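You operate a simulated robot arm through the tools that you are given. There is no shell and no other tool.

You are at the controls of a simulated two-armed robot. One attempt, no reset.

## Task
Brush the rust off the base blank, fix the orange magnet on its chalk square, butt the bracket against it.
Fine: hold the magnet while you turn its knob to ON; slide the bracket till its upright touches the magnet; put the brush back. Set down upright: wire brush, orange magnet, angle bracket. What is to be rubbed or washed off counts as gone when no trace of it is left.

Only the result counts: the job must be done as asked and must still hold three seconds after the hand-in. Knocking over, shifting, dropping, spilling or breaking anything else fails it.

## Robot
Two 7-joint arms with two-finger grippers on one trunk, on a base that drives. Base frame: it is fixed to the floor where the robot stands at the start and does not move with it; the origin is under the middle of the robot, x ahead of it, y to its left, z up; the surface under the hand at the start is at about z = 0.78. Units: m, rad, N and s.
The left shoulder is at the start at [0.024, 0.218, 1.18], the right one opposite. With the tool pointing down near the work surface each hand reaches from about 0.1 to 0.74 m from the robot's upright axis, wherever it stands, measured 20 degrees to its own side. Places, roughly: base blank [0.5, 0.5, 0.8]; base blank (26x15x1 cm) [0.5, 0.5, 0.8]; blue magnet knob [0.9, 0.4, 0.9]; chalk square [0.5, 0.6, 0.8]; orange magnet knob [0.5, 0.8, 0.9]. Payload 2.2 kg a hand.
The TCP of each hand is the grasp point between the finger pads, 0.019 m short of the fingertips. In the tool frame z runs along the fingers and y along their closing line. The gripper opens to 0.116 m. The gripper's body begins 0.07 m behind the TCP.
Orientation is told as [roll, pitch, yaw] about the base's x, y, z axes, in that order, counted from this pose: with the fingers straight down and closing along the base's y, the tool's x points along the base's -x, its y along +y and its z along -z.

## Interface
- The arms move only by the tool apply_moves. It takes "left_motion", "right_motion" or both (then of equal length, played together; a hand with none holds still); each is a list of rows, each an object (a shift or turn left out is 0, a gripper value left out holds the last) with "travel": the shift along the tool's x, y, z in units of 30 mm (1.0 is 30 mm), a list of three; "rot": the turn, a rotation vector about the tool's x, y, z in units of 5 degrees (1.0 is 5 degrees), a list of three; "grip": the finger opening in m, from 0 to 0.116. In form: [{"travel": [x, y, z], "rot": [rx, ry, rz], "grip": grip}, ...]. A call has 1 to 20 rows; each row shifts and turns the commanded pose from where the row before left it, along the tool's axes as they then stand. A call with a number of a shift or a turn outside -1 to 1 is refused whole. Each row takes 0.2 s and may step no farther than 0.05 m and 0.15 rad from the row before; otherwise, or with a gripper value out of range, the whole call is refused. A pose out of reach is approached as far as the arm can. The call stops where the force on the tool passes 90 N (or 10 N more than at its start, if that is more) or the arm is blocked; 0.2 s more then pass. Each finger halts on what it meets, pressing with about 43 N; the grip force reading is that of the motor and also rises with nothing between the fingers. The clock runs only during rows and for 0.2 s after the last one: add rows that do not move to give the fingers time. The reply holds the time, the measured pose of the TCP, the force on the tool along the base axes, the opening and the grip force, in the units named above and with some noise, with the torque about the TCP (base axes, N m) and any sound that the robot's microphone picked up.
- Cameras (640 x 400 px; columns grow to the right, rows downward): "scene" is now at [0.1213, 0.044, 1.3559]; the picture's right is [0.45, -0.89, 0.00], its down [-0.47, -0.23, -0.85] and it looks along [0.76, 0.38, -0.52] (base axes); focal length 239 px, centre (320, 200). "left" rides on the left gripper at [0.069, 0.015, -0.097] in its tool frame; the picture's right is [-0.21, 0.98, 0.00], its down [-0.76, -0.17, -0.63] and it looks along [-0.62, -0.14, 0.77] (tool axes); focal length 251 px, centre (320, 200). "right" rides on the right gripper at [0.069, -0.015, -0.097] in its tool frame; the picture's right is [0.21, 0.98, 0.00], its down [-0.76, 0.17, -0.63] and it looks along [-0.62, 0.14, 0.77] (tool axes); focal length 251 px, centre (320, 200). There is no depth. A picture from a camera that has moved, and an enlarged one, comes with that camera's place and axes in the base frame and with its lens.
- camera(camera): a new picture of that camera. No time passes.
- raise_lower(by): slides the trunk up (or, below 0, down) by that many m; the arms and the scene camera ride with it, the base frame stays. It gives what a move gives, with no picture.
- roll_base(legs): drives the robot by 1 to 6 legs, each [ahead, left, turn to the left] in m, m and rad, along the robot's own axes; the way and the turn of a leg run together, so that a leg with both is an arc; at most 1.5 m and 3.142 rad a leg. The arms and the cameras ride along, it lands a little off, and it stops where it bumps. It gives what a move gives.
- head_to(pan, tilt): turns the head with the scene camera to pan (to the left, within 1.396 rad either way) and tilt (down, from -0.506 to 1.204), counted from straight ahead of the robot. It gives what a move gives.
- inspect(camera, box): a new picture of the part [left, top, right, bottom] of that camera's present view, enlarged. No time passes.
- finish_job(): hands the job in; it is judged then, once.

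Places have to be worked out from the pictures, the camera data and where the tool is seen. Open the grippers and draw the arms clear of the work before you hand the job in, unless the task says otherwise.

The tools are called by a JSON object that holds its "api" and its "payload". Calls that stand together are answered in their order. apply_moves: Moves the arms, as the interface text tells. Its arguments: {"type":"object","properties":{"left_motion":{"type":"array","items":{"type":"object","properties":{"travel":{"type":"array","items":{"type":"number"}},"rot":{"type":"array","items":{"type":"number"}},"grip":{"type":"number"}}}},"right_motion":{"type":"array","items":{"type":"object","properties":{"travel":{"type":"array","items":{"type":"number"}},"rot":{"type":"array","items":{"type":"number"}},"grip":{"type":"number"}}}}},"required":[]} The other tools are called the same way: raise_lower (by) slides the trunk up or down; roll_base (legs) drives the base; head_to (pan, tilt) turns the head that bears the scene camera; camera (camera) takes a picture; inspect (camera, box) takes an enlarged picture of a part of a camera's view; finish_job () hands the job in.

At the start:

```text
time: 0.0
left_eef_pos: [0.4581, 0.4713, 1.1714]
left_ee_rot: [0.0, 0.0, 0.0]
left_contact_force: [0.9, -0.7, 0.0]
left_torque: [0.06, -0.02, -0.01]
left_opening: 0.116
left_finger_force: 0.1
right_eef_pos: [0.3967, 0.0641, 1.2478]
right_ee_rot: [-0.001, 0.001, -0.001]
right_contact_force: [-0.1, -0.1, -0.6]
right_torque: [-0.04, 0.0, 0.0]
right_opening: 0.1161
right_finger_force: 0.1
trunk travel left (down, up): [-0.325, 0.165]
robot x, y, heading: [-0.0029, -0.0001, -0.001]
head pan, tilt: [0.464, 0.546]
```

scene: 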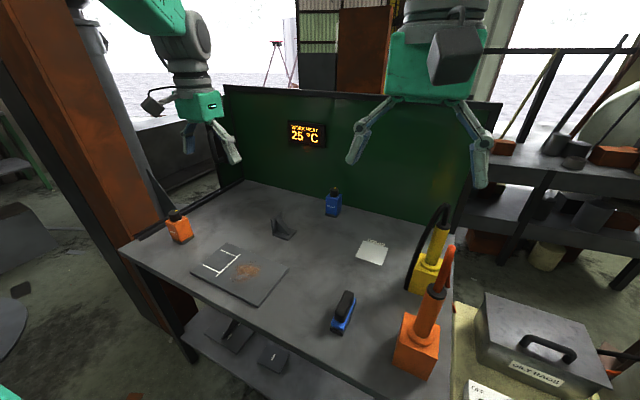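
right: 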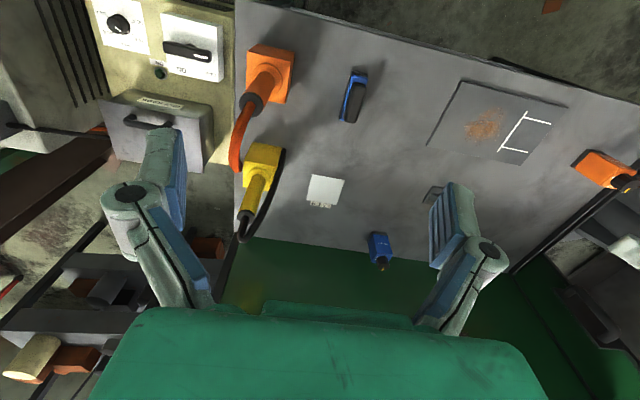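
left: 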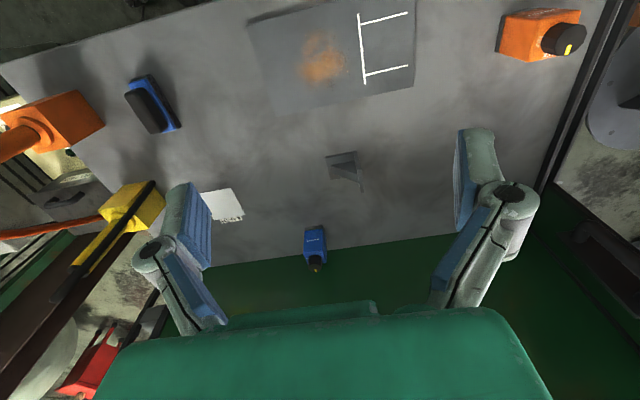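

I'll start by looking more closely at the workbench: the blank, magnet, bracket, brush and the note.

{"api": "inspect", "payload": {"camera": "scene", "box": [120, 180, 300, 310]}}

{"api": "inspect", "payload": {"camera": "scene", "box": [300, 180, 460, 380]}}

{"api": "inspect", "payload": {"camera": "left", "box": [240, 0, 600, 200]}}

{"api": "inspect", "payload": {"camera": "left", "box": [100, 50, 400, 280]}}

```text
3.08 times, centred on (210, 245) of scene
camera zoom: at [0.1213, 0.044, 1.3559], right [0.45, -0.89, 0.0], down [-0.47, -0.23, -0.85], along [0.76, 0.38, -0.52], focal length 736 px, centre (658, 62)
```

zoom: 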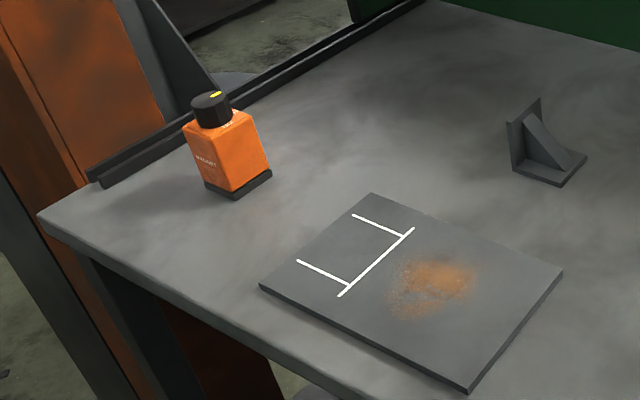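

```text
2.00 times, centred on (380, 280) of scene
camera zoom: at [0.1213, 0.044, 1.3559], right [0.45, -0.89, 0.0], down [-0.47, -0.23, -0.85], along [0.76, 0.38, -0.52], focal length 479 px, centre (200, 40)
```

zoom: 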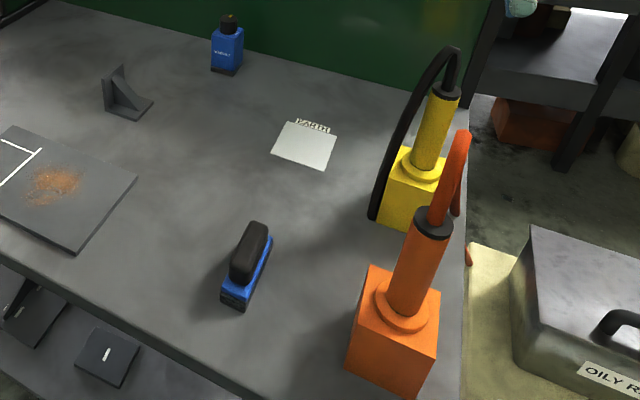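

```text
1.78 times, centred on (420, 100) of left
camera zoom: at [0.3866, 0.4863, 1.2683], right [0.21, 0.98, 0.0], down [0.76, -0.17, 0.63], along [0.62, -0.14, -0.77], focal length 447 px, centre (142, 378)
```

zoom: 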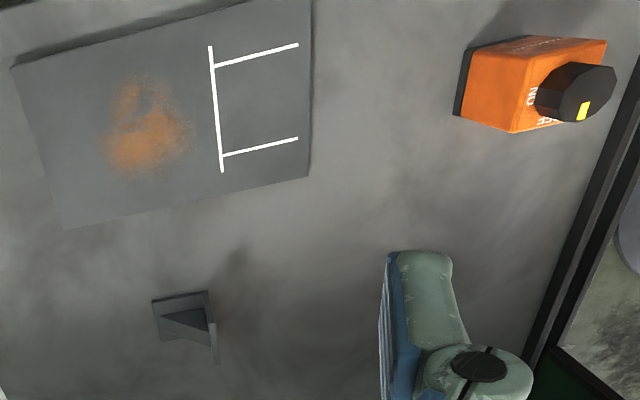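

```text
1.74 times, centred on (250, 165) of left
camera zoom: at [0.3866, 0.4863, 1.2683], right [0.21, 0.98, 0.0], down [0.76, -0.17, 0.63], along [0.62, -0.14, -0.77], focal length 437 px, centre (442, 261)
```

zoom: 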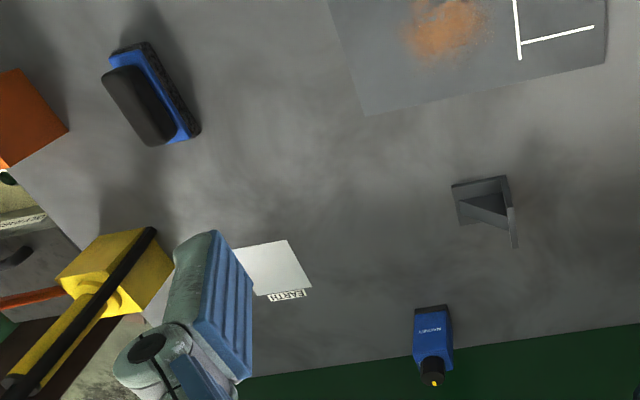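

The blank lies about x 0.40–0.55, y 0.37–0.62, the chalk square around (0.475, 0.58), the magnet near (0.50, 0.79), the bracket near (0.69, 0.48) and the brush near (0.46, 0.15). I'll look left and down to check that the floor is free for driving sideways.

{"api": "head_to", "payload": {"pan": 1.25, "tilt": 0.7}}

{"api": "camera", "payload": {"camera": "scene"}}

{"api": "head_to", "payload": {"pan": 0.3, "tilt": 1.2}}

{"api": "camera", "payload": {"camera": "scene"}}

```text
time: 1.1
left_eef_pos: [0.4536, 0.4686, 1.1741]
left_ee_rot: [0.002, -0.002, 0.001]
left_contact_force: [0.3, -0.3, 0.8]
left_torque: [-0.01, -0.02, -0.03]
left_opening: 0.1158
left_finger_force: 0.1
right_eef_pos: [0.3945, 0.0617, 1.249]
right_ee_rot: [-0.001, -0.001, 0.002]
right_contact_force: [0.3, -0.4, 0.0]
right_torque: [0.0, -0.04, 0.02]
right_opening: 0.116
right_finger_force: 0.1
trunk travel left (down, up): [-0.325, 0.165]
robot x, y, heading: [0.0009, 0.0021, -0.001]
head pan, tilt: [1.25, 0.7]
```

```text
taken
camera scene: at [0.0679, 0.0844, 1.3425], right [0.95, -0.32, 0.0], down [-0.21, -0.61, -0.76], along [0.24, 0.72, -0.65], focal length 239 px, centre (320, 200)
```

scene: 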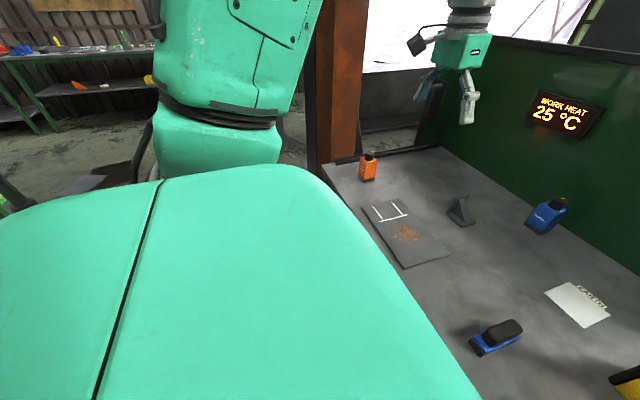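

```text
time: 2.4
left_eef_pos: [0.4547, 0.4692, 1.1732]
left_ee_rot: [0.0, -0.005, -0.001]
left_contact_force: [0.6, 0.0, -0.5]
left_torque: [0.02, -0.02, 0.01]
left_opening: 0.116
left_finger_force: 0.0
right_eef_pos: [0.392, 0.0624, 1.2488]
right_ee_rot: [0.0, -0.001, -0.001]
right_contact_force: [0.0, -0.5, 0.0]
right_torque: [0.02, 0.06, -0.01]
right_opening: 0.1161
right_finger_force: 0.3
trunk travel left (down, up): [-0.325, 0.165]
robot x, y, heading: [0.0, 0.0025, -0.001]
head pan, tilt: [0.3, 1.201]
```

```text
taken
camera scene: at [0.0941, 0.0202, 1.3066], right [0.3, -0.96, 0.0], down [-0.89, -0.28, -0.36], along [0.34, 0.11, -0.93], focal length 239 px, centre (320, 200)
```

scene: 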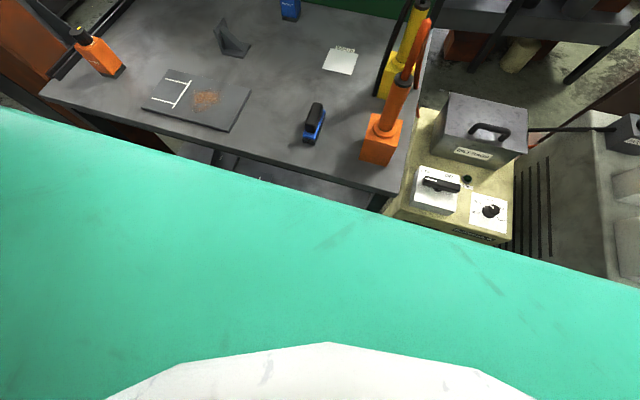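

Floor to the left looks free, apart from the pillar beyond the bench's left end. I'll drive left in two stages, watching for the pillar.

{"api": "roll_base", "payload": {"legs": [[0, 0.2, 0]]}}

{"api": "head_to", "payload": {"pan": 0.9, "tilt": 0.5}}

{"api": "camera", "payload": {"camera": "scene"}}

```text
time: 3.9
left_eef_pos: [0.4543, 0.6665, 1.174]
left_ee_rot: [0.001, -0.003, -0.003]
left_contact_force: [0.8, 0.4, 0.4]
left_torque: [-0.02, 0.0, -0.02]
left_opening: 0.116
left_finger_force: 0.0
right_eef_pos: [0.3927, 0.2571, 1.2491]
right_ee_rot: [0.002, 0.0, -0.001]
right_contact_force: [0.1, -0.4, -0.2]
right_torque: [0.01, 0.0, -0.03]
right_opening: 0.116
right_finger_force: 0.1
trunk travel left (down, up): [-0.325, 0.165]
robot x, y, heading: [0.001, 0.1979, -0.001]
head pan, tilt: [0.3, 1.201]
```

```text
time: 5.0
left_eef_pos: [0.4522, 0.6898, 1.1683]
left_ee_rot: [-0.015, -0.006, -0.001]
left_contact_force: [1.1, 0.5, -0.3]
left_torque: [-0.07, -0.02, -0.01]
left_opening: 0.1159
left_finger_force: 0.0
right_eef_pos: [0.3912, 0.2843, 1.2481]
right_ee_rot: [-0.015, -0.004, 0.001]
right_contact_force: [0.2, 0.8, 0.4]
right_torque: [-0.09, 0.03, 0.01]
right_opening: 0.116
right_finger_force: 0.0
trunk travel left (down, up): [-0.325, 0.165]
robot x, y, heading: [-0.0025, 0.2005, -0.008]
head pan, tilt: [0.901, 0.499]
```

```text
taken
camera scene: at [0.0979, 0.2919, 1.3591], right [0.78, -0.62, 0.01], down [-0.3, -0.39, -0.87], along [0.54, 0.68, -0.49], focal length 239 px, centre (320, 200)
```

scene: 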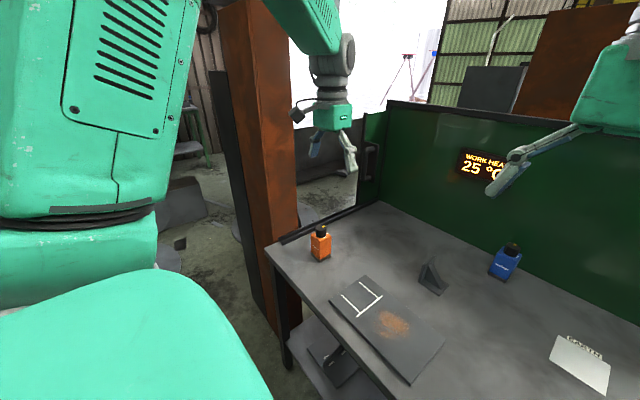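

Nothing bumped. The pillar's near face is at about y ≈ 1.0, so I'll pull the left hand 15 cm to the right before I drive another 0.2 m left.

{"api": "apply_moves", "payload": {"left_motion": [{"travel": [0, -1, 0]}, {"travel": [0, -1, 0]}, {"travel": [0, -1, 0]}, {"travel": [0, -1, 0]}, {"travel": [0, -1, 0]}]}}

{"api": "roll_base", "payload": {"legs": [[0, 0.22, 0]]}}

{"api": "head_to", "payload": {"pan": 0.1, "tilt": 0.75}}

{"api": "camera", "payload": {"camera": "scene"}}

{"api": "camera", "payload": {"camera": "left"}}

{"api": "camera", "payload": {"camera": "right"}}

```text
time: 6.2
left_eef_pos: [0.4534, 0.5129, 1.1771]
left_ee_rot: [0.004, -0.005, -0.002]
left_contact_force: [0.0, -1.0, -0.1]
left_torque: [0.04, 0.02, 0.02]
left_opening: 0.1159
left_finger_force: 0.1
right_eef_pos: [0.3903, 0.2543, 1.2505]
right_ee_rot: [0.005, -0.005, -0.005]
right_contact_force: [0.5, -0.3, 0.5]
right_torque: [0.05, 0.0, 0.0]
right_opening: 0.116
right_finger_force: 0.1
trunk travel left (down, up): [-0.325, 0.165]
robot x, y, heading: [0.0025, 0.1968, -0.002]
head pan, tilt: [0.901, 0.499]
```

```text
time: 7.9
left_eef_pos: [0.4552, 0.7477, 1.1736]
left_ee_rot: [-0.008, -0.005, -0.002]
left_contact_force: [0.4, 0.4, 0.7]
left_torque: [-0.05, -0.02, 0.01]
left_opening: 0.1159
left_finger_force: 0.0
right_eef_pos: [0.3909, 0.4906, 1.2497]
right_ee_rot: [-0.009, -0.006, -0.002]
right_contact_force: [-0.4, 0.0, 0.2]
right_torque: [-0.01, -0.01, 0.0]
right_opening: 0.1161
right_finger_force: 0.0
trunk travel left (down, up): [-0.325, 0.165]
robot x, y, heading: [0.0045, 0.419, -0.009]
head pan, tilt: [0.901, 0.499]
```

```text
time: 9.0
left_eef_pos: [0.4526, 0.7094, 1.1827]
left_ee_rot: [0.02, -0.008, -0.003]
left_contact_force: [1.0, -1.4, -0.1]
left_torque: [0.08, -0.01, 0.01]
left_opening: 0.1161
left_finger_force: 0.0
right_eef_pos: [0.3876, 0.45, 1.253]
right_ee_rot: [0.02, -0.009, -0.007]
right_contact_force: [0.8, -1.0, 0.5]
right_torque: [0.07, 0.07, 0.0]
right_opening: 0.1158
right_finger_force: 0.2
trunk travel left (down, up): [-0.325, 0.165]
robot x, y, heading: [0.0001, 0.4118, -0.002]
head pan, tilt: [0.099, 0.75]
```

```text
taken
camera scene: at [0.1239, 0.4076, 1.3384], right [0.1, -1.0, -0.01], down [-0.68, -0.06, -0.73], along [0.73, 0.08, -0.68], focal length 239 px, centre (320, 200)
```

scene: 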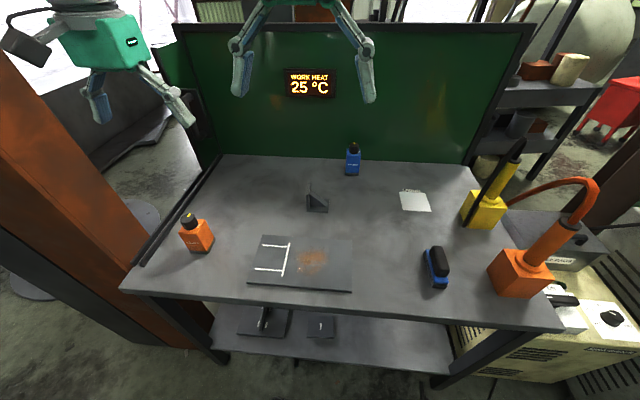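

```text
taken
camera left: at [0.3806, 0.7232, 1.2793], right [0.22, 0.98, 0.02], down [0.75, -0.18, 0.64], along [0.62, -0.12, -0.77], focal length 251 px, centre (320, 200)
```

left: 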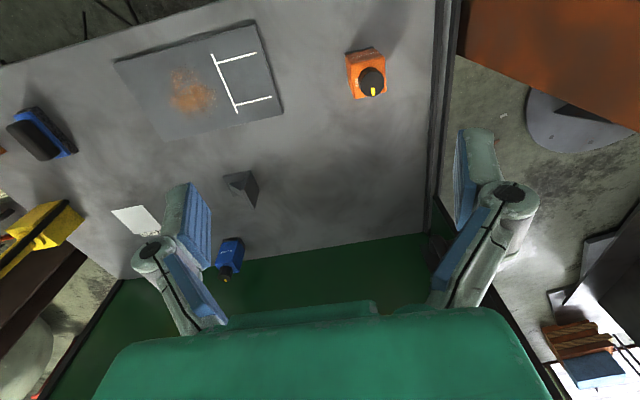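

```text
taken
camera right: at [0.3195, 0.4351, 1.3478], right [-0.21, 0.98, 0.02], down [0.75, 0.15, 0.64], along [0.62, 0.15, -0.77], focal length 251 px, centre (320, 200)
```

right: 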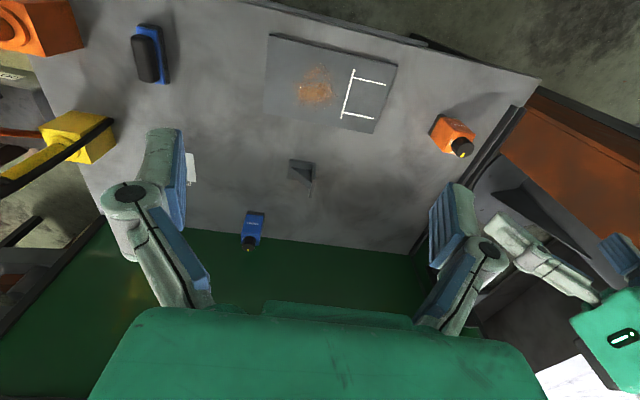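

The robot now stands at y ≈ 0.41, with everything visible. I'll let the sway settle, then take close-ups of each item.

{"api": "apply_moves", "payload": {"left_motion": [{}, {}, {}, {}, {}, {}, {}, {}, {}, {}]}}

{"api": "inspect", "payload": {"camera": "scene", "box": [160, 180, 360, 305]}}

{"api": "inspect", "payload": {"camera": "scene", "box": [290, 130, 470, 300]}}

{"api": "inspect", "payload": {"camera": "scene", "box": [170, 195, 230, 260]}}

{"api": "inspect", "payload": {"camera": "scene", "box": [410, 235, 470, 300]}}

```text
time: 11.2
left_eef_pos: [0.4517, 0.7532, 1.1731]
left_ee_rot: [-0.012, -0.007, 0.004]
left_contact_force: [-0.3, 0.3, -0.8]
left_torque: [0.0, -0.01, -0.01]
left_opening: 0.1159
left_finger_force: 0.1
right_eef_pos: [0.3867, 0.4984, 1.25]
right_ee_rot: [-0.01, -0.007, 0.001]
right_contact_force: [0.0, 0.1, -0.3]
right_torque: [-0.03, -0.07, 0.02]
right_opening: 0.1161
right_finger_force: 0.1
trunk travel left (down, up): [-0.325, 0.165]
robot x, y, heading: [-0.0035, 0.4232, 0.003]
head pan, tilt: [0.099, 0.75]
```

```text
3.20 times, centred on (260, 242) of scene
camera zoom: at [0.124, 0.4508, 1.338], right [0.1, -1.0, 0.01], down [-0.68, -0.08, -0.73], along [0.73, 0.06, -0.69], focal length 766 px, centre (512, 64)
```

zoom: 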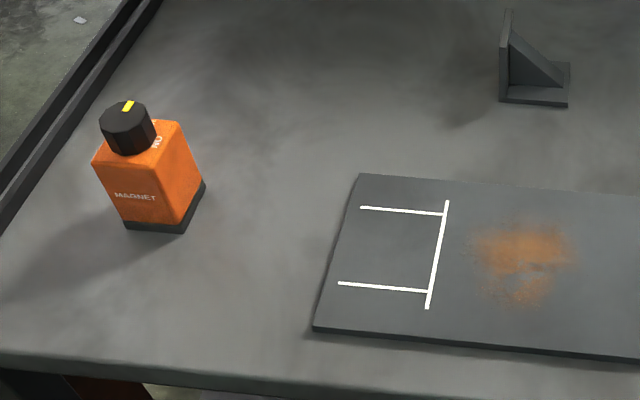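

```text
2.35 times, centred on (380, 215) of scene
camera zoom: at [0.124, 0.4508, 1.338], right [0.1, -1.0, 0.01], down [-0.68, -0.08, -0.73], along [0.73, 0.06, -0.69], focal length 563 px, centre (179, 165)
```

zoom: 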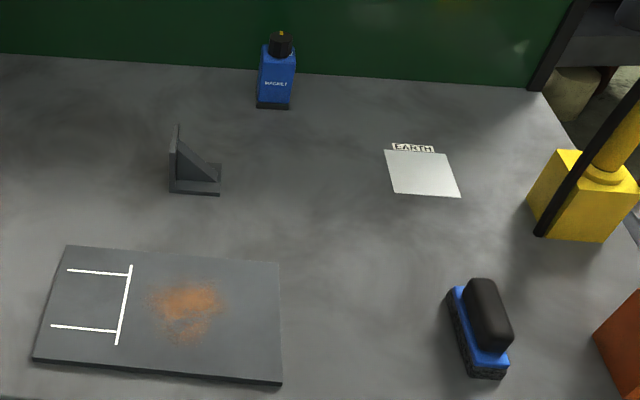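

```text
6.15 times, centred on (200, 228) of scene
camera zoom: at [0.124, 0.4508, 1.338], right [0.1, -1.0, 0.01], down [-0.68, -0.08, -0.73], along [0.73, 0.06, -0.69], focal length 1473 px, centre (1058, 31)
```

zoom: 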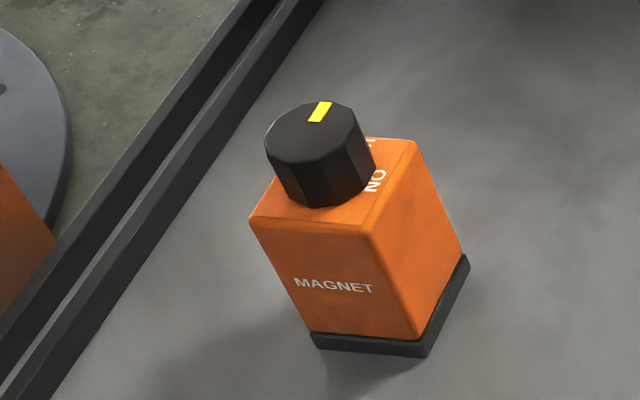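

```text
6.15 times, centred on (440, 268) of scene
camera zoom: at [0.124, 0.4508, 1.338], right [0.1, -1.0, 0.01], down [-0.68, -0.08, -0.73], along [0.73, 0.06, -0.69], focal length 1473 px, centre (-418, -215)
```

zoom: 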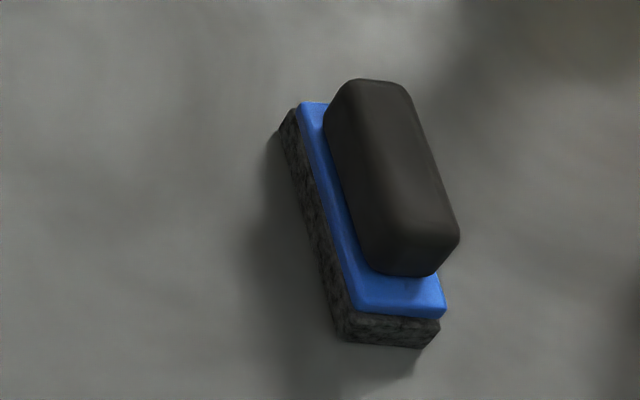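

The hand readings still sway by a few cm after the drive. I'll wait and sample them over time to see whether this dies out.

{"api": "apply_moves", "payload": {"left_motion": [{}, {}, {}]}}

{"api": "apply_moves", "payload": {"left_motion": [{}, {}, {}]}}

{"api": "apply_moves", "payload": {"left_motion": [{}, {}, {}]}}

{"api": "apply_moves", "payload": {"left_motion": [{}, {}, {}, {}, {}, {}, {}, {}, {}, {}, {}, {}, {}, {}, {}, {}, {}, {}, {}, {}]}}

{"api": "apply_moves", "payload": {"left_motion": [{}, {}, {}]}}

{"api": "apply_moves", "payload": {"left_motion": [{}, {}, {}]}}

```text
time: 12.0
left_eef_pos: [0.4509, 0.7472, 1.1753]
left_ee_rot: [-0.007, -0.008, 0.0]
left_contact_force: [-0.8, -0.3, 0.6]
left_torque: [-0.04, 0.02, 0.0]
left_opening: 0.1158
left_finger_force: 0.2
right_eef_pos: [0.3863, 0.4912, 1.2489]
right_ee_rot: [-0.005, -0.006, 0.001]
right_contact_force: [-0.5, 0.9, -0.8]
right_torque: [-0.05, -0.04, -0.03]
right_opening: 0.1163
right_finger_force: 0.1
trunk travel left (down, up): [-0.325, 0.165]
robot x, y, heading: [-0.002, 0.4239, -0.004]
head pan, tilt: [0.099, 0.75]
```

```text
time: 12.8
left_eef_pos: [0.4517, 0.7348, 1.1783]
left_ee_rot: [0.004, -0.007, -0.001]
left_contact_force: [0.4, -0.2, -0.1]
left_torque: [0.02, 0.02, 0.0]
left_opening: 0.1158
left_finger_force: 0.2
right_eef_pos: [0.3866, 0.4788, 1.2515]
right_ee_rot: [0.003, -0.006, 0.0]
right_contact_force: [-0.1, 0.0, -1.5]
right_torque: [-0.02, -0.03, 0.02]
right_opening: 0.1158
right_finger_force: 0.0
trunk travel left (down, up): [-0.325, 0.165]
robot x, y, heading: [0.0002, 0.4201, -0.004]
head pan, tilt: [0.099, 0.75]
```

```text
time: 13.6
left_eef_pos: [0.4514, 0.7203, 1.1814]
left_ee_rot: [0.014, -0.007, -0.004]
left_contact_force: [0.4, -0.7, 0.7]
left_torque: [0.06, 0.01, 0.0]
left_opening: 0.116
left_finger_force: 0.0
right_eef_pos: [0.3885, 0.462, 1.2514]
right_ee_rot: [0.017, -0.005, -0.003]
right_contact_force: [0.0, 0.2, -0.2]
right_torque: [0.03, 0.06, 0.01]
right_opening: 0.1159
right_finger_force: 0.0
trunk travel left (down, up): [-0.325, 0.165]
robot x, y, heading: [-0.0006, 0.4169, -0.004]
head pan, tilt: [0.099, 0.75]
```

```text
time: 18.0
left_eef_pos: [0.4493, 0.7047, 1.1862]
left_ee_rot: [0.025, -0.013, -0.007]
left_contact_force: [0.8, 0.3, -0.2]
left_torque: [0.08, 0.0, 0.0]
left_opening: 0.116
left_finger_force: 0.1
right_eef_pos: [0.3859, 0.444, 1.2543]
right_ee_rot: [0.022, -0.011, -0.006]
right_contact_force: [-0.6, 0.2, -0.6]
right_torque: [-0.01, 0.0, -0.02]
right_opening: 0.116
right_finger_force: 0.1
trunk travel left (down, up): [-0.325, 0.165]
robot x, y, heading: [0.0021, 0.4122, -0.006]
head pan, tilt: [0.099, 0.75]
stopped in row 20 (left hand): the arm was blocked; the commanded pose is now the measured one
```

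```text
time: 18.8
left_eef_pos: [0.4495, 0.6923, 1.1885]
left_ee_rot: [0.032, -0.011, -0.008]
left_contact_force: [1.1, -0.7, 0.8]
left_torque: [0.12, 0.04, -0.03]
left_opening: 0.116
left_finger_force: 0.1
right_eef_pos: [0.385, 0.4327, 1.2539]
right_ee_rot: [0.032, -0.009, -0.009]
right_contact_force: [1.2, -1.1, 0.8]
right_torque: [0.11, 0.13, -0.02]
right_opening: 0.116
right_finger_force: 0.1
trunk travel left (down, up): [-0.325, 0.165]
robot x, y, heading: [0.0007, 0.4076, -0.002]
head pan, tilt: [0.099, 0.75]
```

```text
time: 19.8
left_eef_pos: [0.4458, 0.7045, 1.1854]
left_ee_rot: [0.022, -0.016, -0.01]
left_contact_force: [-0.2, -0.2, 0.1]
left_torque: [0.0, -0.02, -0.02]
left_opening: 0.1159
left_finger_force: 0.1
right_eef_pos: [0.3829, 0.4449, 1.2548]
right_ee_rot: [0.02, -0.013, -0.007]
right_contact_force: [-0.5, 0.2, 0.0]
right_torque: [-0.05, 0.0, 0.02]
right_opening: 0.1161
right_finger_force: 0.0
trunk travel left (down, up): [-0.325, 0.165]
robot x, y, heading: [0.0029, 0.4064, -0.002]
head pan, tilt: [0.099, 0.75]
stopped in row 3 (left hand): the arm was blocked; the commanded pose is now the measured one
```

The sway is real, because the camera view shifts too. I'll sample it further to learn its period and whether it decays.

{"api": "apply_moves", "payload": {"right_motion": [{}, {}, {}, {}]}}

{"api": "apply_moves", "payload": {"right_motion": [{}, {}, {}, {}]}}

{"api": "apply_moves", "payload": {"right_motion": [{}, {}, {}, {}]}}

{"api": "apply_moves", "payload": {"right_motion": [{}, {}, {}, {}]}}

{"api": "apply_moves", "payload": {"right_motion": [{}, {}, {}, {}]}}

{"api": "apply_moves", "payload": {"right_motion": [{}, {}, {}, {}]}}

{"api": "apply_moves", "payload": {"right_motion": [{}, {}, {}, {}]}}

{"api": "apply_moves", "payload": {"right_motion": [{}, {}, {}, {}]}}

```text
time: 20.8
left_eef_pos: [0.4467, 0.7218, 1.1803]
left_ee_rot: [0.009, -0.014, -0.009]
left_contact_force: [-1.2, 1.3, 0.6]
left_torque: [-0.03, 0.01, 0.03]
left_opening: 0.1161
left_finger_force: 0.1
right_eef_pos: [0.3818, 0.4646, 1.2544]
right_ee_rot: [0.005, -0.012, -0.007]
right_contact_force: [-0.3, 0.7, 0.0]
right_torque: [-0.06, -0.04, -0.03]
right_opening: 0.1157
right_finger_force: 0.1
trunk travel left (down, up): [-0.325, 0.165]
robot x, y, heading: [0.0014, 0.4077, -0.001]
head pan, tilt: [0.099, 0.75]
```

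```text
time: 22.0
left_eef_pos: [0.4426, 0.7156, 1.1848]
left_ee_rot: [0.015, -0.019, -0.008]
left_contact_force: [-0.4, -0.4, 0.5]
left_torque: [-0.01, -0.01, 0.01]
left_opening: 0.1158
left_finger_force: 0.1
right_eef_pos: [0.3786, 0.4567, 1.257]
right_ee_rot: [0.01, -0.015, -0.008]
right_contact_force: [-0.2, 0.0, -0.2]
right_torque: [0.03, -0.05, -0.02]
right_opening: 0.1158
right_finger_force: 0.1
trunk travel left (down, up): [-0.325, 0.165]
robot x, y, heading: [0.0002, 0.41, -0.004]
head pan, tilt: [0.099, 0.75]
stopped in row 4 (right hand): the arm was blocked; the commanded pose is now the measured one
```

```text
time: 23.0
left_eef_pos: [0.4432, 0.7003, 1.1874]
left_ee_rot: [0.026, -0.02, -0.009]
left_contact_force: [-0.1, -1.1, 0.3]
left_torque: [0.03, 0.0, 0.03]
left_opening: 0.1159
left_finger_force: 0.0
right_eef_pos: [0.3794, 0.4414, 1.2561]
right_ee_rot: [0.023, -0.014, -0.008]
right_contact_force: [0.2, -0.1, -0.1]
right_torque: [0.06, 0.05, 0.01]
right_opening: 0.1161
right_finger_force: 0.0
trunk travel left (down, up): [-0.325, 0.165]
robot x, y, heading: [-0.0004, 0.4066, -0.0]
head pan, tilt: [0.099, 0.75]
```

```text
time: 24.0
left_eef_pos: [0.4438, 0.6946, 1.1878]
left_ee_rot: [0.029, -0.018, -0.01]
left_contact_force: [0.2, 0.0, 0.0]
left_torque: [0.0, -0.02, 0.0]
left_opening: 0.1162
left_finger_force: 0.0
right_eef_pos: [0.3797, 0.4342, 1.258]
right_ee_rot: [0.027, -0.013, -0.008]
right_contact_force: [1.4, -1.1, 0.4]
right_torque: [0.07, 0.06, -0.03]
right_opening: 0.1161
right_finger_force: 0.3
trunk travel left (down, up): [-0.325, 0.165]
robot x, y, heading: [0.0047, 0.4054, -0.001]
head pan, tilt: [0.099, 0.75]
```

```text
time: 25.0
left_eef_pos: [0.4433, 0.699, 1.188]
left_ee_rot: [0.026, -0.019, -0.006]
left_contact_force: [-0.2, -0.5, -0.1]
left_torque: [0.04, -0.01, -0.01]
left_opening: 0.116
left_finger_force: 0.0
right_eef_pos: [0.3803, 0.4393, 1.2553]
right_ee_rot: [0.025, -0.013, -0.008]
right_contact_force: [0.5, -1.1, 1.1]
right_torque: [0.09, 0.08, 0.02]
right_opening: 0.1159
right_finger_force: 0.1
trunk travel left (down, up): [-0.325, 0.165]
robot x, y, heading: [-0.0007, 0.408, -0.0]
head pan, tilt: [0.099, 0.75]
```

```text
time: 26.0
left_eef_pos: [0.4431, 0.7141, 1.1855]
left_ee_rot: [0.016, -0.017, -0.008]
left_contact_force: [-0.6, -0.3, -0.2]
left_torque: [0.01, -0.02, -0.01]
left_opening: 0.1159
left_finger_force: 0.1
right_eef_pos: [0.3785, 0.4544, 1.2561]
right_ee_rot: [0.015, -0.013, -0.006]
right_contact_force: [-0.4, -0.2, -0.1]
right_torque: [0.02, -0.01, 0.02]
right_opening: 0.116
right_finger_force: 0.1
trunk travel left (down, up): [-0.325, 0.165]
robot x, y, heading: [0.0023, 0.4076, -0.001]
head pan, tilt: [0.099, 0.75]
```

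```text
time: 27.0
left_eef_pos: [0.4425, 0.7266, 1.1817]
left_ee_rot: [0.004, -0.019, -0.003]
left_contact_force: [-0.1, 0.4, -0.1]
left_torque: [-0.07, -0.03, 0.0]
left_opening: 0.1162
left_finger_force: 0.0
right_eef_pos: [0.3795, 0.469, 1.2546]
right_ee_rot: [0.006, -0.014, -0.004]
right_contact_force: [-0.6, 0.5, -0.6]
right_torque: [-0.05, -0.04, 0.0]
right_opening: 0.1159
right_finger_force: 0.2
trunk travel left (down, up): [-0.325, 0.165]
robot x, y, heading: [0.0015, 0.4123, -0.003]
head pan, tilt: [0.099, 0.75]
```

```text
time: 28.0
left_eef_pos: [0.4436, 0.7321, 1.1819]
left_ee_rot: [0.002, -0.018, -0.005]
left_contact_force: [0.9, 2.4, -0.4]
left_torque: [-0.09, -0.01, 0.01]
left_opening: 0.116
left_finger_force: 0.2
right_eef_pos: [0.379, 0.474, 1.2548]
right_ee_rot: [0.001, -0.016, -0.005]
right_contact_force: [-0.5, 0.4, 0.5]
right_torque: [-0.1, -0.02, -0.02]
right_opening: 0.1163
right_finger_force: 0.0
trunk travel left (down, up): [-0.325, 0.165]
robot x, y, heading: [0.0006, 0.4117, -0.002]
head pan, tilt: [0.099, 0.75]
```

The sway goes on at about ±2 cm with irregular timing. I want to rule out the left elbow touching the pillar, so I'll look that way.

{"api": "head_to", "payload": {"pan": 1.1, "tilt": 0.0}}

{"api": "camera", "payload": {"camera": "scene"}}

{"api": "head_to", "payload": {"pan": 1.1, "tilt": 0.8}}

{"api": "camera", "payload": {"camera": "scene"}}

```text
time: 29.3
left_eef_pos: [0.4438, 0.6952, 1.1899]
left_ee_rot: [0.027, -0.017, -0.009]
left_contact_force: [-0.4, -1.0, -1.1]
left_torque: [0.01, 0.01, 0.0]
left_opening: 0.1162
left_finger_force: 0.1
right_eef_pos: [0.3794, 0.4352, 1.2557]
right_ee_rot: [0.029, -0.013, -0.009]
right_contact_force: [0.5, -0.4, 0.6]
right_torque: [0.09, 0.05, -0.03]
right_opening: 0.1163
right_finger_force: 0.0
trunk travel left (down, up): [-0.325, 0.165]
robot x, y, heading: [0.0013, 0.4084, -0.001]
head pan, tilt: [1.1, 0.0]
```

```text
taken
camera scene: at [0.0826, 0.4759, 1.4072], right [0.89, -0.46, -0.01], down [0.0, 0.01, -1.0], along [0.46, 0.89, 0.01], focal length 239 px, centre (320, 200)
```

scene: 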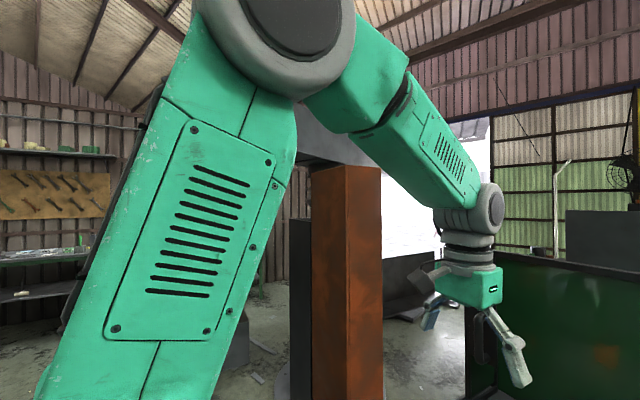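

```text
time: 30.4
left_eef_pos: [0.4434, 0.7102, 1.187]
left_ee_rot: [0.018, -0.018, -0.007]
left_contact_force: [1.3, 0.5, 0.1]
left_torque: [0.03, -0.01, -0.03]
left_opening: 0.1162
left_finger_force: 0.2
right_eef_pos: [0.3794, 0.4495, 1.2551]
right_ee_rot: [0.016, -0.013, -0.007]
right_contact_force: [0.6, 0.5, -0.7]
right_torque: [0.01, 0.01, -0.03]
right_opening: 0.1162
right_finger_force: 0.0
trunk travel left (down, up): [-0.325, 0.165]
robot x, y, heading: [-0.0023, 0.4136, -0.0]
head pan, tilt: [1.1, 0.799]
```

```text
taken
camera scene: at [0.0783, 0.4728, 1.3351], right [0.89, -0.46, -0.01], down [-0.33, -0.63, -0.7], along [0.32, 0.63, -0.71], focal length 239 px, centre (320, 200)
```

scene: 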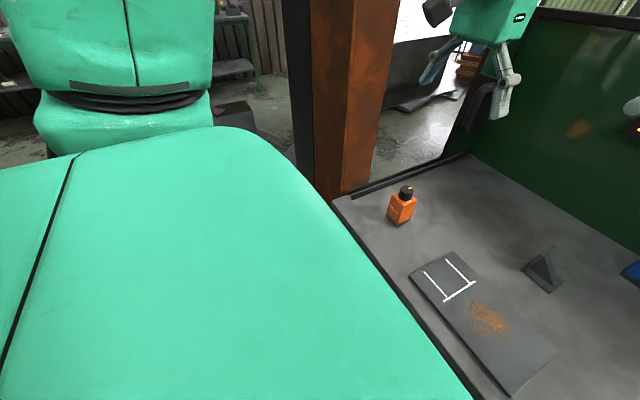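

The forearm passes near the pillar's top, where there is a grey part. I'll look higher up to see whether they touch.

{"api": "head_to", "payload": {"pan": 1.1, "tilt": -0.5}}

{"api": "camera", "payload": {"camera": "scene"}}

{"api": "camera", "payload": {"camera": "left"}}

{"api": "camera", "payload": {"camera": "right"}}

```text
time: 31.9
left_eef_pos: [0.4436, 0.6993, 1.188]
left_ee_rot: [0.026, -0.019, -0.01]
left_contact_force: [0.2, -0.9, 0.5]
left_torque: [0.05, -0.01, -0.02]
left_opening: 0.1161
left_finger_force: 0.0
right_eef_pos: [0.3797, 0.4398, 1.2569]
right_ee_rot: [0.025, -0.014, -0.008]
right_contact_force: [0.9, -0.4, 0.7]
right_torque: [0.01, 0.06, 0.04]
right_opening: 0.116
right_finger_force: 0.1
trunk travel left (down, up): [-0.325, 0.165]
robot x, y, heading: [0.0015, 0.4084, -0.002]
head pan, tilt: [1.1, -0.499]
```

```text
taken
camera scene: at [0.0722, 0.4637, 1.4468], right [0.89, -0.46, 0.0], down [0.22, 0.43, -0.88], along [0.4, 0.78, 0.48], focal length 239 px, centre (320, 200)
```

scene: 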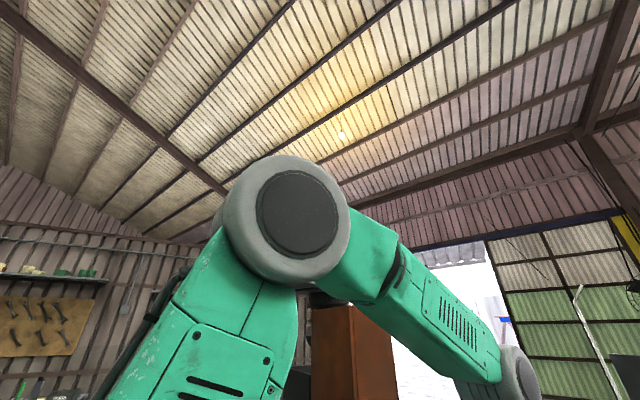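

```text
taken
camera left: at [0.3715, 0.7128, 1.2833], right [0.22, 0.97, 0.03], down [0.74, -0.19, 0.64], along [0.63, -0.12, -0.77], focal length 251 px, centre (320, 200)
```

left: 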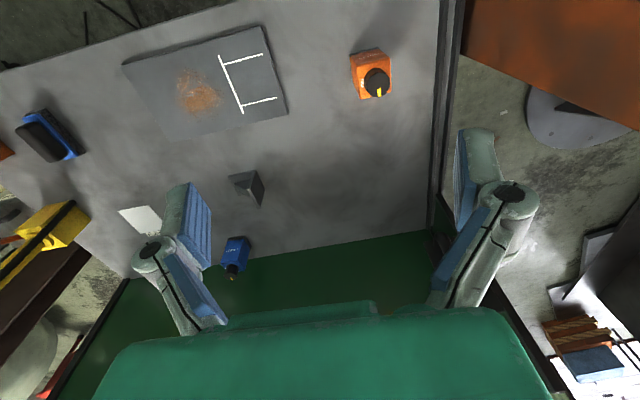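

```text
taken
camera right: at [0.3104, 0.4244, 1.3514], right [-0.21, 0.98, 0.02], down [0.75, 0.14, 0.65], along [0.63, 0.15, -0.76], focal length 251 px, centre (320, 200)
```

right: 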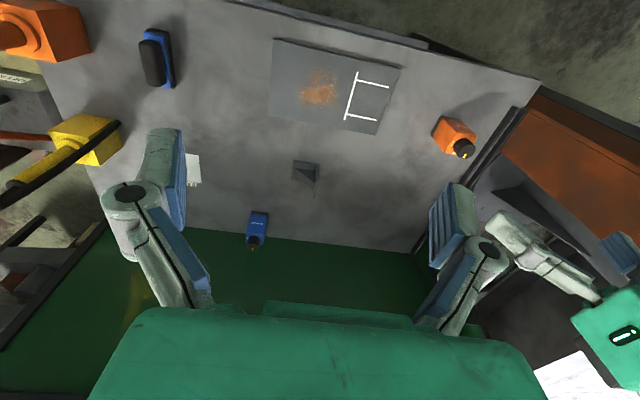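

No contact with the pillar. Hand forces of about ±1 N suggest a real oscillation near 0.9 s that my 1 s sampling aliased. I'll sample it finely.

{"api": "apply_moves", "payload": {"right_motion": [{}]}}

{"api": "apply_moves", "payload": {"right_motion": [{}]}}

{"api": "apply_moves", "payload": {"right_motion": [{}]}}

{"api": "apply_moves", "payload": {"right_motion": [{}]}}

{"api": "apply_moves", "payload": {"right_motion": [{}]}}

{"api": "apply_moves", "payload": {"right_motion": [{}]}}

{"api": "apply_moves", "payload": {"right_motion": [{}]}}

```text
time: 32.3
left_eef_pos: [0.4427, 0.7226, 1.1828]
left_ee_rot: [0.007, -0.018, -0.006]
left_contact_force: [0.0, 0.5, 0.1]
left_torque: [-0.05, -0.04, -0.03]
left_opening: 0.1159
left_finger_force: 0.1
right_eef_pos: [0.3791, 0.4635, 1.2559]
right_ee_rot: [0.009, -0.014, -0.004]
right_contact_force: [0.2, 0.5, -0.5]
right_torque: [-0.05, -0.03, -0.01]
right_opening: 0.1159
right_finger_force: 0.1
trunk travel left (down, up): [-0.325, 0.165]
robot x, y, heading: [0.0007, 0.4128, -0.002]
head pan, tilt: [1.1, -0.499]
```

```text
time: 32.7
left_eef_pos: [0.4433, 0.7086, 1.185]
left_ee_rot: [0.017, -0.021, -0.006]
left_contact_force: [-1.0, -0.2, -0.4]
left_torque: [0.0, 0.0, -0.01]
left_opening: 0.116
left_finger_force: 0.1
right_eef_pos: [0.3803, 0.4504, 1.2564]
right_ee_rot: [0.016, -0.015, -0.01]
right_contact_force: [0.2, -0.2, 0.2]
right_torque: [0.0, 0.03, 0.02]
right_opening: 0.1157
right_finger_force: 0.1
trunk travel left (down, up): [-0.325, 0.165]
robot x, y, heading: [0.0008, 0.4102, -0.001]
head pan, tilt: [1.1, -0.499]
```

```text
time: 33.1
left_eef_pos: [0.444, 0.7107, 1.1859]
left_ee_rot: [0.017, -0.019, -0.006]
left_contact_force: [0.5, -0.7, 0.2]
left_torque: [0.04, -0.03, -0.02]
left_opening: 0.116
left_finger_force: 0.1
right_eef_pos: [0.3795, 0.4509, 1.2549]
right_ee_rot: [0.018, -0.015, -0.008]
right_contact_force: [0.3, 0.1, 0.7]
right_torque: [-0.01, 0.02, 0.01]
right_opening: 0.116
right_finger_force: 0.0
trunk travel left (down, up): [-0.325, 0.165]
robot x, y, heading: [-0.0006, 0.4081, -0.001]
head pan, tilt: [1.1, -0.499]
```

```text
time: 33.5
left_eef_pos: [0.4434, 0.7189, 1.1835]
left_ee_rot: [0.009, -0.018, -0.007]
left_contact_force: [0.9, 0.1, 0.2]
left_torque: [-0.02, 0.01, -0.02]
left_opening: 0.1159
left_finger_force: 0.1
right_eef_pos: [0.3794, 0.4626, 1.2563]
right_ee_rot: [0.01, -0.013, -0.007]
right_contact_force: [-0.5, -0.2, -0.4]
right_torque: [-0.03, -0.03, 0.02]
right_opening: 0.116
right_finger_force: 0.0
trunk travel left (down, up): [-0.325, 0.165]
robot x, y, heading: [0.0001, 0.4122, -0.008]
head pan, tilt: [1.1, -0.499]
```

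```text
time: 33.9
left_eef_pos: [0.4429, 0.7003, 1.1889]
left_ee_rot: [0.024, -0.019, -0.008]
left_contact_force: [0.3, -0.6, -0.3]
left_torque: [0.05, 0.01, 0.01]
left_opening: 0.116
left_finger_force: 0.0
right_eef_pos: [0.3795, 0.441, 1.256]
right_ee_rot: [0.025, -0.013, -0.007]
right_contact_force: [0.7, -0.6, 1.0]
right_torque: [0.07, 0.02, 0.01]
right_opening: 0.1163
right_finger_force: 0.1
trunk travel left (down, up): [-0.325, 0.165]
robot x, y, heading: [0.0028, 0.4093, -0.002]
head pan, tilt: [1.1, -0.499]
```

```text
time: 34.3
left_eef_pos: [0.4436, 0.728, 1.1808]
left_ee_rot: [0.002, -0.017, -0.005]
left_contact_force: [0.1, 0.7, 0.0]
left_torque: [-0.05, -0.03, 0.01]
left_opening: 0.116
left_finger_force: 0.1
right_eef_pos: [0.3793, 0.4718, 1.255]
right_ee_rot: [0.001, -0.013, -0.004]
right_contact_force: [-0.8, 0.0, -0.7]
right_torque: [-0.07, -0.06, 0.04]
right_opening: 0.1158
right_finger_force: 0.1
trunk travel left (down, up): [-0.325, 0.165]
robot x, y, heading: [0.0036, 0.4138, -0.001]
head pan, tilt: [1.1, -0.499]
```

```text
time: 34.7
left_eef_pos: [0.4439, 0.6947, 1.188]
left_ee_rot: [0.028, -0.021, -0.007]
left_contact_force: [-0.2, 0.9, -0.4]
left_torque: [0.02, 0.03, -0.01]
left_opening: 0.116
left_finger_force: 0.0
right_eef_pos: [0.3803, 0.4346, 1.2552]
right_ee_rot: [0.028, -0.014, -0.01]
right_contact_force: [-0.1, -0.9, -0.6]
right_torque: [0.02, 0.0, 0.01]
right_opening: 0.116
right_finger_force: 0.1
trunk travel left (down, up): [-0.325, 0.165]
robot x, y, heading: [-0.0004, 0.4071, -0.002]
head pan, tilt: [1.1, -0.499]
```

The oscillation has a period of about 0.91 s and ±2 cm at the hands. I'll wait a while and re-sample to see whether it decays on its own.

{"api": "apply_moves", "payload": {"right_motion": [{}, {}, {}, {}, {}, {}, {}, {}, {}, {}, {}, {}, {}, {}, {}, {}, {}, {}, {}, {}]}}

{"api": "apply_moves", "payload": {"right_motion": [{}, {}, {}, {}, {}, {}, {}, {}, {}, {}, {}, {}, {}, {}, {}, {}, {}, {}, {}, {}]}}

{"api": "apply_moves", "payload": {"right_motion": [{}]}}

{"api": "apply_moves", "payload": {"right_motion": [{}]}}

{"api": "apply_moves", "payload": {"right_motion": [{}]}}

{"api": "apply_moves", "payload": {"right_motion": [{}]}}

{"api": "apply_moves", "payload": {"right_motion": [{}]}}

{"api": "apply_moves", "payload": {"right_motion": [{}]}}

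```text
time: 38.9
left_eef_pos: [0.443, 0.7107, 1.1858]
left_ee_rot: [0.016, -0.019, -0.006]
left_contact_force: [-0.5, 0.1, -0.4]
left_torque: [-0.01, -0.03, 0.01]
left_opening: 0.1161
left_finger_force: 0.0
right_eef_pos: [0.3794, 0.4518, 1.2563]
right_ee_rot: [0.018, -0.014, -0.008]
right_contact_force: [-0.6, 1.0, 0.0]
right_torque: [-0.02, -0.04, 0.0]
right_opening: 0.1158
right_finger_force: 0.1
trunk travel left (down, up): [-0.325, 0.165]
robot x, y, heading: [0.0008, 0.4103, -0.0]
head pan, tilt: [1.1, -0.499]
```

```text
time: 43.1
left_eef_pos: [0.4432, 0.7325, 1.1809]
left_ee_rot: [0.0, -0.016, -0.005]
left_contact_force: [-0.4, 1.9, -0.1]
left_torque: [-0.12, 0.01, -0.02]
left_opening: 0.116
left_finger_force: 0.1
right_eef_pos: [0.3798, 0.4741, 1.2556]
right_ee_rot: [0.001, -0.016, -0.005]
right_contact_force: [-0.3, 0.9, 0.2]
right_torque: [-0.11, 0.02, -0.04]
right_opening: 0.1158
right_finger_force: 0.1
trunk travel left (down, up): [-0.325, 0.165]
robot x, y, heading: [-0.001, 0.4098, -0.004]
head pan, tilt: [1.1, -0.499]
```

```text
time: 43.5
left_eef_pos: [0.4443, 0.6951, 1.1893]
left_ee_rot: [0.028, -0.021, -0.007]
left_contact_force: [0.7, -1.1, -0.1]
left_torque: [0.09, 0.01, 0.03]
left_opening: 0.1159
left_finger_force: 0.0
right_eef_pos: [0.3806, 0.4363, 1.2573]
right_ee_rot: [0.028, -0.013, -0.008]
right_contact_force: [0.5, -0.6, 0.3]
right_torque: [0.06, 0.06, 0.0]
right_opening: 0.1161
right_finger_force: 0.0
trunk travel left (down, up): [-0.325, 0.165]
robot x, y, heading: [0.0018, 0.4048, -0.003]
head pan, tilt: [1.1, -0.499]
```

```text
time: 43.9
left_eef_pos: [0.4429, 0.7301, 1.1821]
left_ee_rot: [0.004, -0.017, -0.001]
left_contact_force: [0.5, 0.3, 1.4]
left_torque: [-0.07, -0.03, -0.03]
left_opening: 0.1159
left_finger_force: 0.1
right_eef_pos: [0.378, 0.4711, 1.2556]
right_ee_rot: [0.003, -0.014, -0.005]
right_contact_force: [-0.7, 1.3, -0.9]
right_torque: [-0.06, -0.06, -0.05]
right_opening: 0.116
right_finger_force: 0.1
trunk travel left (down, up): [-0.325, 0.165]
robot x, y, heading: [-0.0005, 0.4112, -0.007]
head pan, tilt: [1.1, -0.499]
```

```text
time: 44.3
left_eef_pos: [0.443, 0.6999, 1.1884]
left_ee_rot: [0.024, -0.019, -0.008]
left_contact_force: [0.2, -0.5, 0.1]
left_torque: [0.04, 0.04, 0.04]
left_opening: 0.1161
left_finger_force: 0.0
right_eef_pos: [0.3794, 0.4402, 1.257]
right_ee_rot: [0.024, -0.015, -0.007]
right_contact_force: [1.1, -0.7, 0.5]
right_torque: [0.04, 0.06, -0.01]
right_opening: 0.116
right_finger_force: 0.1
trunk travel left (down, up): [-0.325, 0.165]
robot x, y, heading: [0.0055, 0.4092, -0.004]
head pan, tilt: [1.1, -0.499]
```

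```text
time: 44.7
left_eef_pos: [0.4442, 0.7219, 1.1828]
left_ee_rot: [0.01, -0.017, -0.003]
left_contact_force: [-0.4, 0.4, 0.2]
left_torque: [-0.04, 0.03, 0.02]
left_opening: 0.1161
left_finger_force: 0.0
right_eef_pos: [0.3792, 0.4629, 1.2554]
right_ee_rot: [0.007, -0.014, -0.006]
right_contact_force: [0.1, 0.9, -0.1]
right_torque: [-0.05, -0.03, 0.02]
right_opening: 0.1162
right_finger_force: 0.0
trunk travel left (down, up): [-0.325, 0.165]
robot x, y, heading: [0.0015, 0.419, -0.002]
head pan, tilt: [1.1, -0.499]
```

```text
time: 45.1
left_eef_pos: [0.4426, 0.7103, 1.1858]
left_ee_rot: [0.019, -0.019, -0.008]
left_contact_force: [0.2, -0.3, 0.0]
left_torque: [-0.03, -0.03, 0.0]
left_opening: 0.1157
left_finger_force: 0.0
right_eef_pos: [0.3799, 0.4522, 1.2557]
right_ee_rot: [0.017, -0.012, -0.009]
right_contact_force: [-0.7, 0.5, -0.5]
right_torque: [0.0, -0.03, -0.02]
right_opening: 0.116
right_finger_force: 0.1
trunk travel left (down, up): [-0.325, 0.165]
robot x, y, heading: [0.0025, 0.4118, -0.007]
head pan, tilt: [1.1, -0.499]
```

```text
time: 45.5
left_eef_pos: [0.4449, 0.7102, 1.1865]
left_ee_rot: [0.02, -0.018, -0.007]
left_contact_force: [0.3, -0.4, 0.1]
left_torque: [0.06, 0.04, 0.01]
left_opening: 0.116
left_finger_force: 0.0
right_eef_pos: [0.3801, 0.4501, 1.2556]
right_ee_rot: [0.018, -0.014, -0.006]
right_contact_force: [-0.1, 0.1, 0.0]
right_torque: [0.0, 0.01, 0.0]
right_opening: 0.1162
right_finger_force: 0.0
trunk travel left (down, up): [-0.325, 0.165]
robot x, y, heading: [-0.0014, 0.4113, -0.004]
head pan, tilt: [1.1, -0.499]
```

There's no natural decay, so I need to kill the sway actively. First I'll try a null drive command, which may re-anchor the base, and then sample again.

{"api": "roll_base", "payload": {"legs": [[0, 0, 0]]}}

{"api": "apply_moves", "payload": {"right_motion": [{}]}}

{"api": "apply_moves", "payload": {"right_motion": [{}]}}

{"api": "apply_moves", "payload": {"right_motion": [{}]}}

{"api": "apply_moves", "payload": {"right_motion": [{}]}}

{"api": "apply_moves", "payload": {"right_motion": [{}]}}

{"api": "apply_moves", "payload": {"right_motion": [{}]}}

```text
time: 46.2
left_eef_pos: [0.444, 0.6941, 1.1894]
left_ee_rot: [0.03, -0.02, -0.008]
left_contact_force: [0.6, 0.2, -0.2]
left_torque: [-0.04, 0.03, 0.01]
left_opening: 0.116
left_finger_force: 0.2
right_eef_pos: [0.3802, 0.4337, 1.2567]
right_ee_rot: [0.029, -0.014, -0.008]
right_contact_force: [0.4, -0.2, 1.1]
right_torque: [0.02, 0.01, -0.01]
right_opening: 0.1159
right_finger_force: 0.1
trunk travel left (down, up): [-0.325, 0.165]
robot x, y, heading: [0.0018, 0.4065, -0.004]
head pan, tilt: [1.1, -0.499]
```

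```text
time: 46.6
left_eef_pos: [0.4411, 0.7234, 1.1823]
left_ee_rot: [0.005, -0.019, -0.007]
left_contact_force: [-0.1, -0.3, -0.6]
left_torque: [-0.02, 0.02, -0.01]
left_opening: 0.1163
left_finger_force: 0.2
right_eef_pos: [0.3762, 0.4636, 1.2565]
right_ee_rot: [0.006, -0.017, -0.008]
right_contact_force: [0.2, 0.0, 0.0]
right_torque: [-0.04, -0.02, 0.02]
right_opening: 0.1161
right_finger_force: 0.2
trunk travel left (down, up): [-0.325, 0.165]
robot x, y, heading: [0.0025, 0.41, -0.001]
head pan, tilt: [1.1, -0.499]
```

```text
time: 47.0
left_eef_pos: [0.4411, 0.6955, 1.189]
left_ee_rot: [0.027, -0.022, -0.011]
left_contact_force: [0.3, -0.5, -0.1]
left_torque: [0.05, -0.02, 0.01]
left_opening: 0.1161
left_finger_force: 0.0
right_eef_pos: [0.3763, 0.4349, 1.2579]
right_ee_rot: [0.025, -0.017, -0.012]
right_contact_force: [1.3, -0.8, -0.3]
right_torque: [0.03, 0.04, 0.0]
right_opening: 0.1159
right_finger_force: 0.0
trunk travel left (down, up): [-0.325, 0.165]
robot x, y, heading: [-0.0003, 0.4038, -0.006]
head pan, tilt: [1.1, -0.499]
```

```text
time: 47.4
left_eef_pos: [0.4401, 0.7192, 1.1852]
left_ee_rot: [0.009, -0.022, -0.004]
left_contact_force: [0.7, 0.7, -0.2]
left_torque: [-0.02, -0.03, 0.02]
left_opening: 0.116
left_finger_force: 0.0
right_eef_pos: [0.3758, 0.4612, 1.2561]
right_ee_rot: [0.008, -0.015, -0.008]
right_contact_force: [-0.7, 0.5, 0.4]
right_torque: [-0.08, -0.01, 0.02]
right_opening: 0.1161
right_finger_force: 0.1
trunk travel left (down, up): [-0.325, 0.165]
robot x, y, heading: [-0.0006, 0.4111, -0.001]
head pan, tilt: [1.1, -0.499]
```

```text
time: 47.8
left_eef_pos: [0.4405, 0.7003, 1.1876]
left_ee_rot: [0.024, -0.022, -0.01]
left_contact_force: [0.2, -0.7, -0.3]
left_torque: [0.04, 0.01, -0.02]
left_opening: 0.1161
left_finger_force: 0.1
right_eef_pos: [0.3778, 0.4412, 1.2567]
right_ee_rot: [0.021, -0.017, -0.011]
right_contact_force: [-0.2, 0.0, -0.3]
right_torque: [0.02, 0.02, -0.02]
right_opening: 0.1159
right_finger_force: 0.1
trunk travel left (down, up): [-0.325, 0.165]
robot x, y, heading: [0.0024, 0.4035, -0.004]
head pan, tilt: [1.1, -0.499]
```

```text
time: 48.2
left_eef_pos: [0.4406, 0.7119, 1.1871]
left_ee_rot: [0.015, -0.02, -0.007]
left_contact_force: [0.1, -0.3, -0.3]
left_torque: [-0.03, 0.0, -0.02]
left_opening: 0.1162
left_finger_force: 0.0
right_eef_pos: [0.3758, 0.4519, 1.2567]
right_ee_rot: [0.013, -0.015, -0.01]
right_contact_force: [0.3, 0.1, 0.0]
right_torque: [-0.04, 0.0, 0.02]
right_opening: 0.116
right_finger_force: 0.1
trunk travel left (down, up): [-0.325, 0.165]
robot x, y, heading: [0.0029, 0.4102, -0.005]
head pan, tilt: [1.1, -0.499]
```

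```text
time: 48.6
left_eef_pos: [0.4408, 0.71, 1.1854]
left_ee_rot: [0.014, -0.021, -0.009]
left_contact_force: [0.8, -0.4, 0.4]
left_torque: [-0.01, 0.01, 0.01]
left_opening: 0.1161
left_finger_force: 0.0
right_eef_pos: [0.3768, 0.451, 1.2567]
right_ee_rot: [0.016, -0.017, -0.008]
right_contact_force: [0.2, -0.4, -0.3]
right_torque: [0.01, 0.0, -0.02]
right_opening: 0.1162
right_finger_force: 0.1
trunk travel left (down, up): [-0.325, 0.165]
robot x, y, heading: [0.0036, 0.4039, -0.005]
head pan, tilt: [1.1, -0.499]
```

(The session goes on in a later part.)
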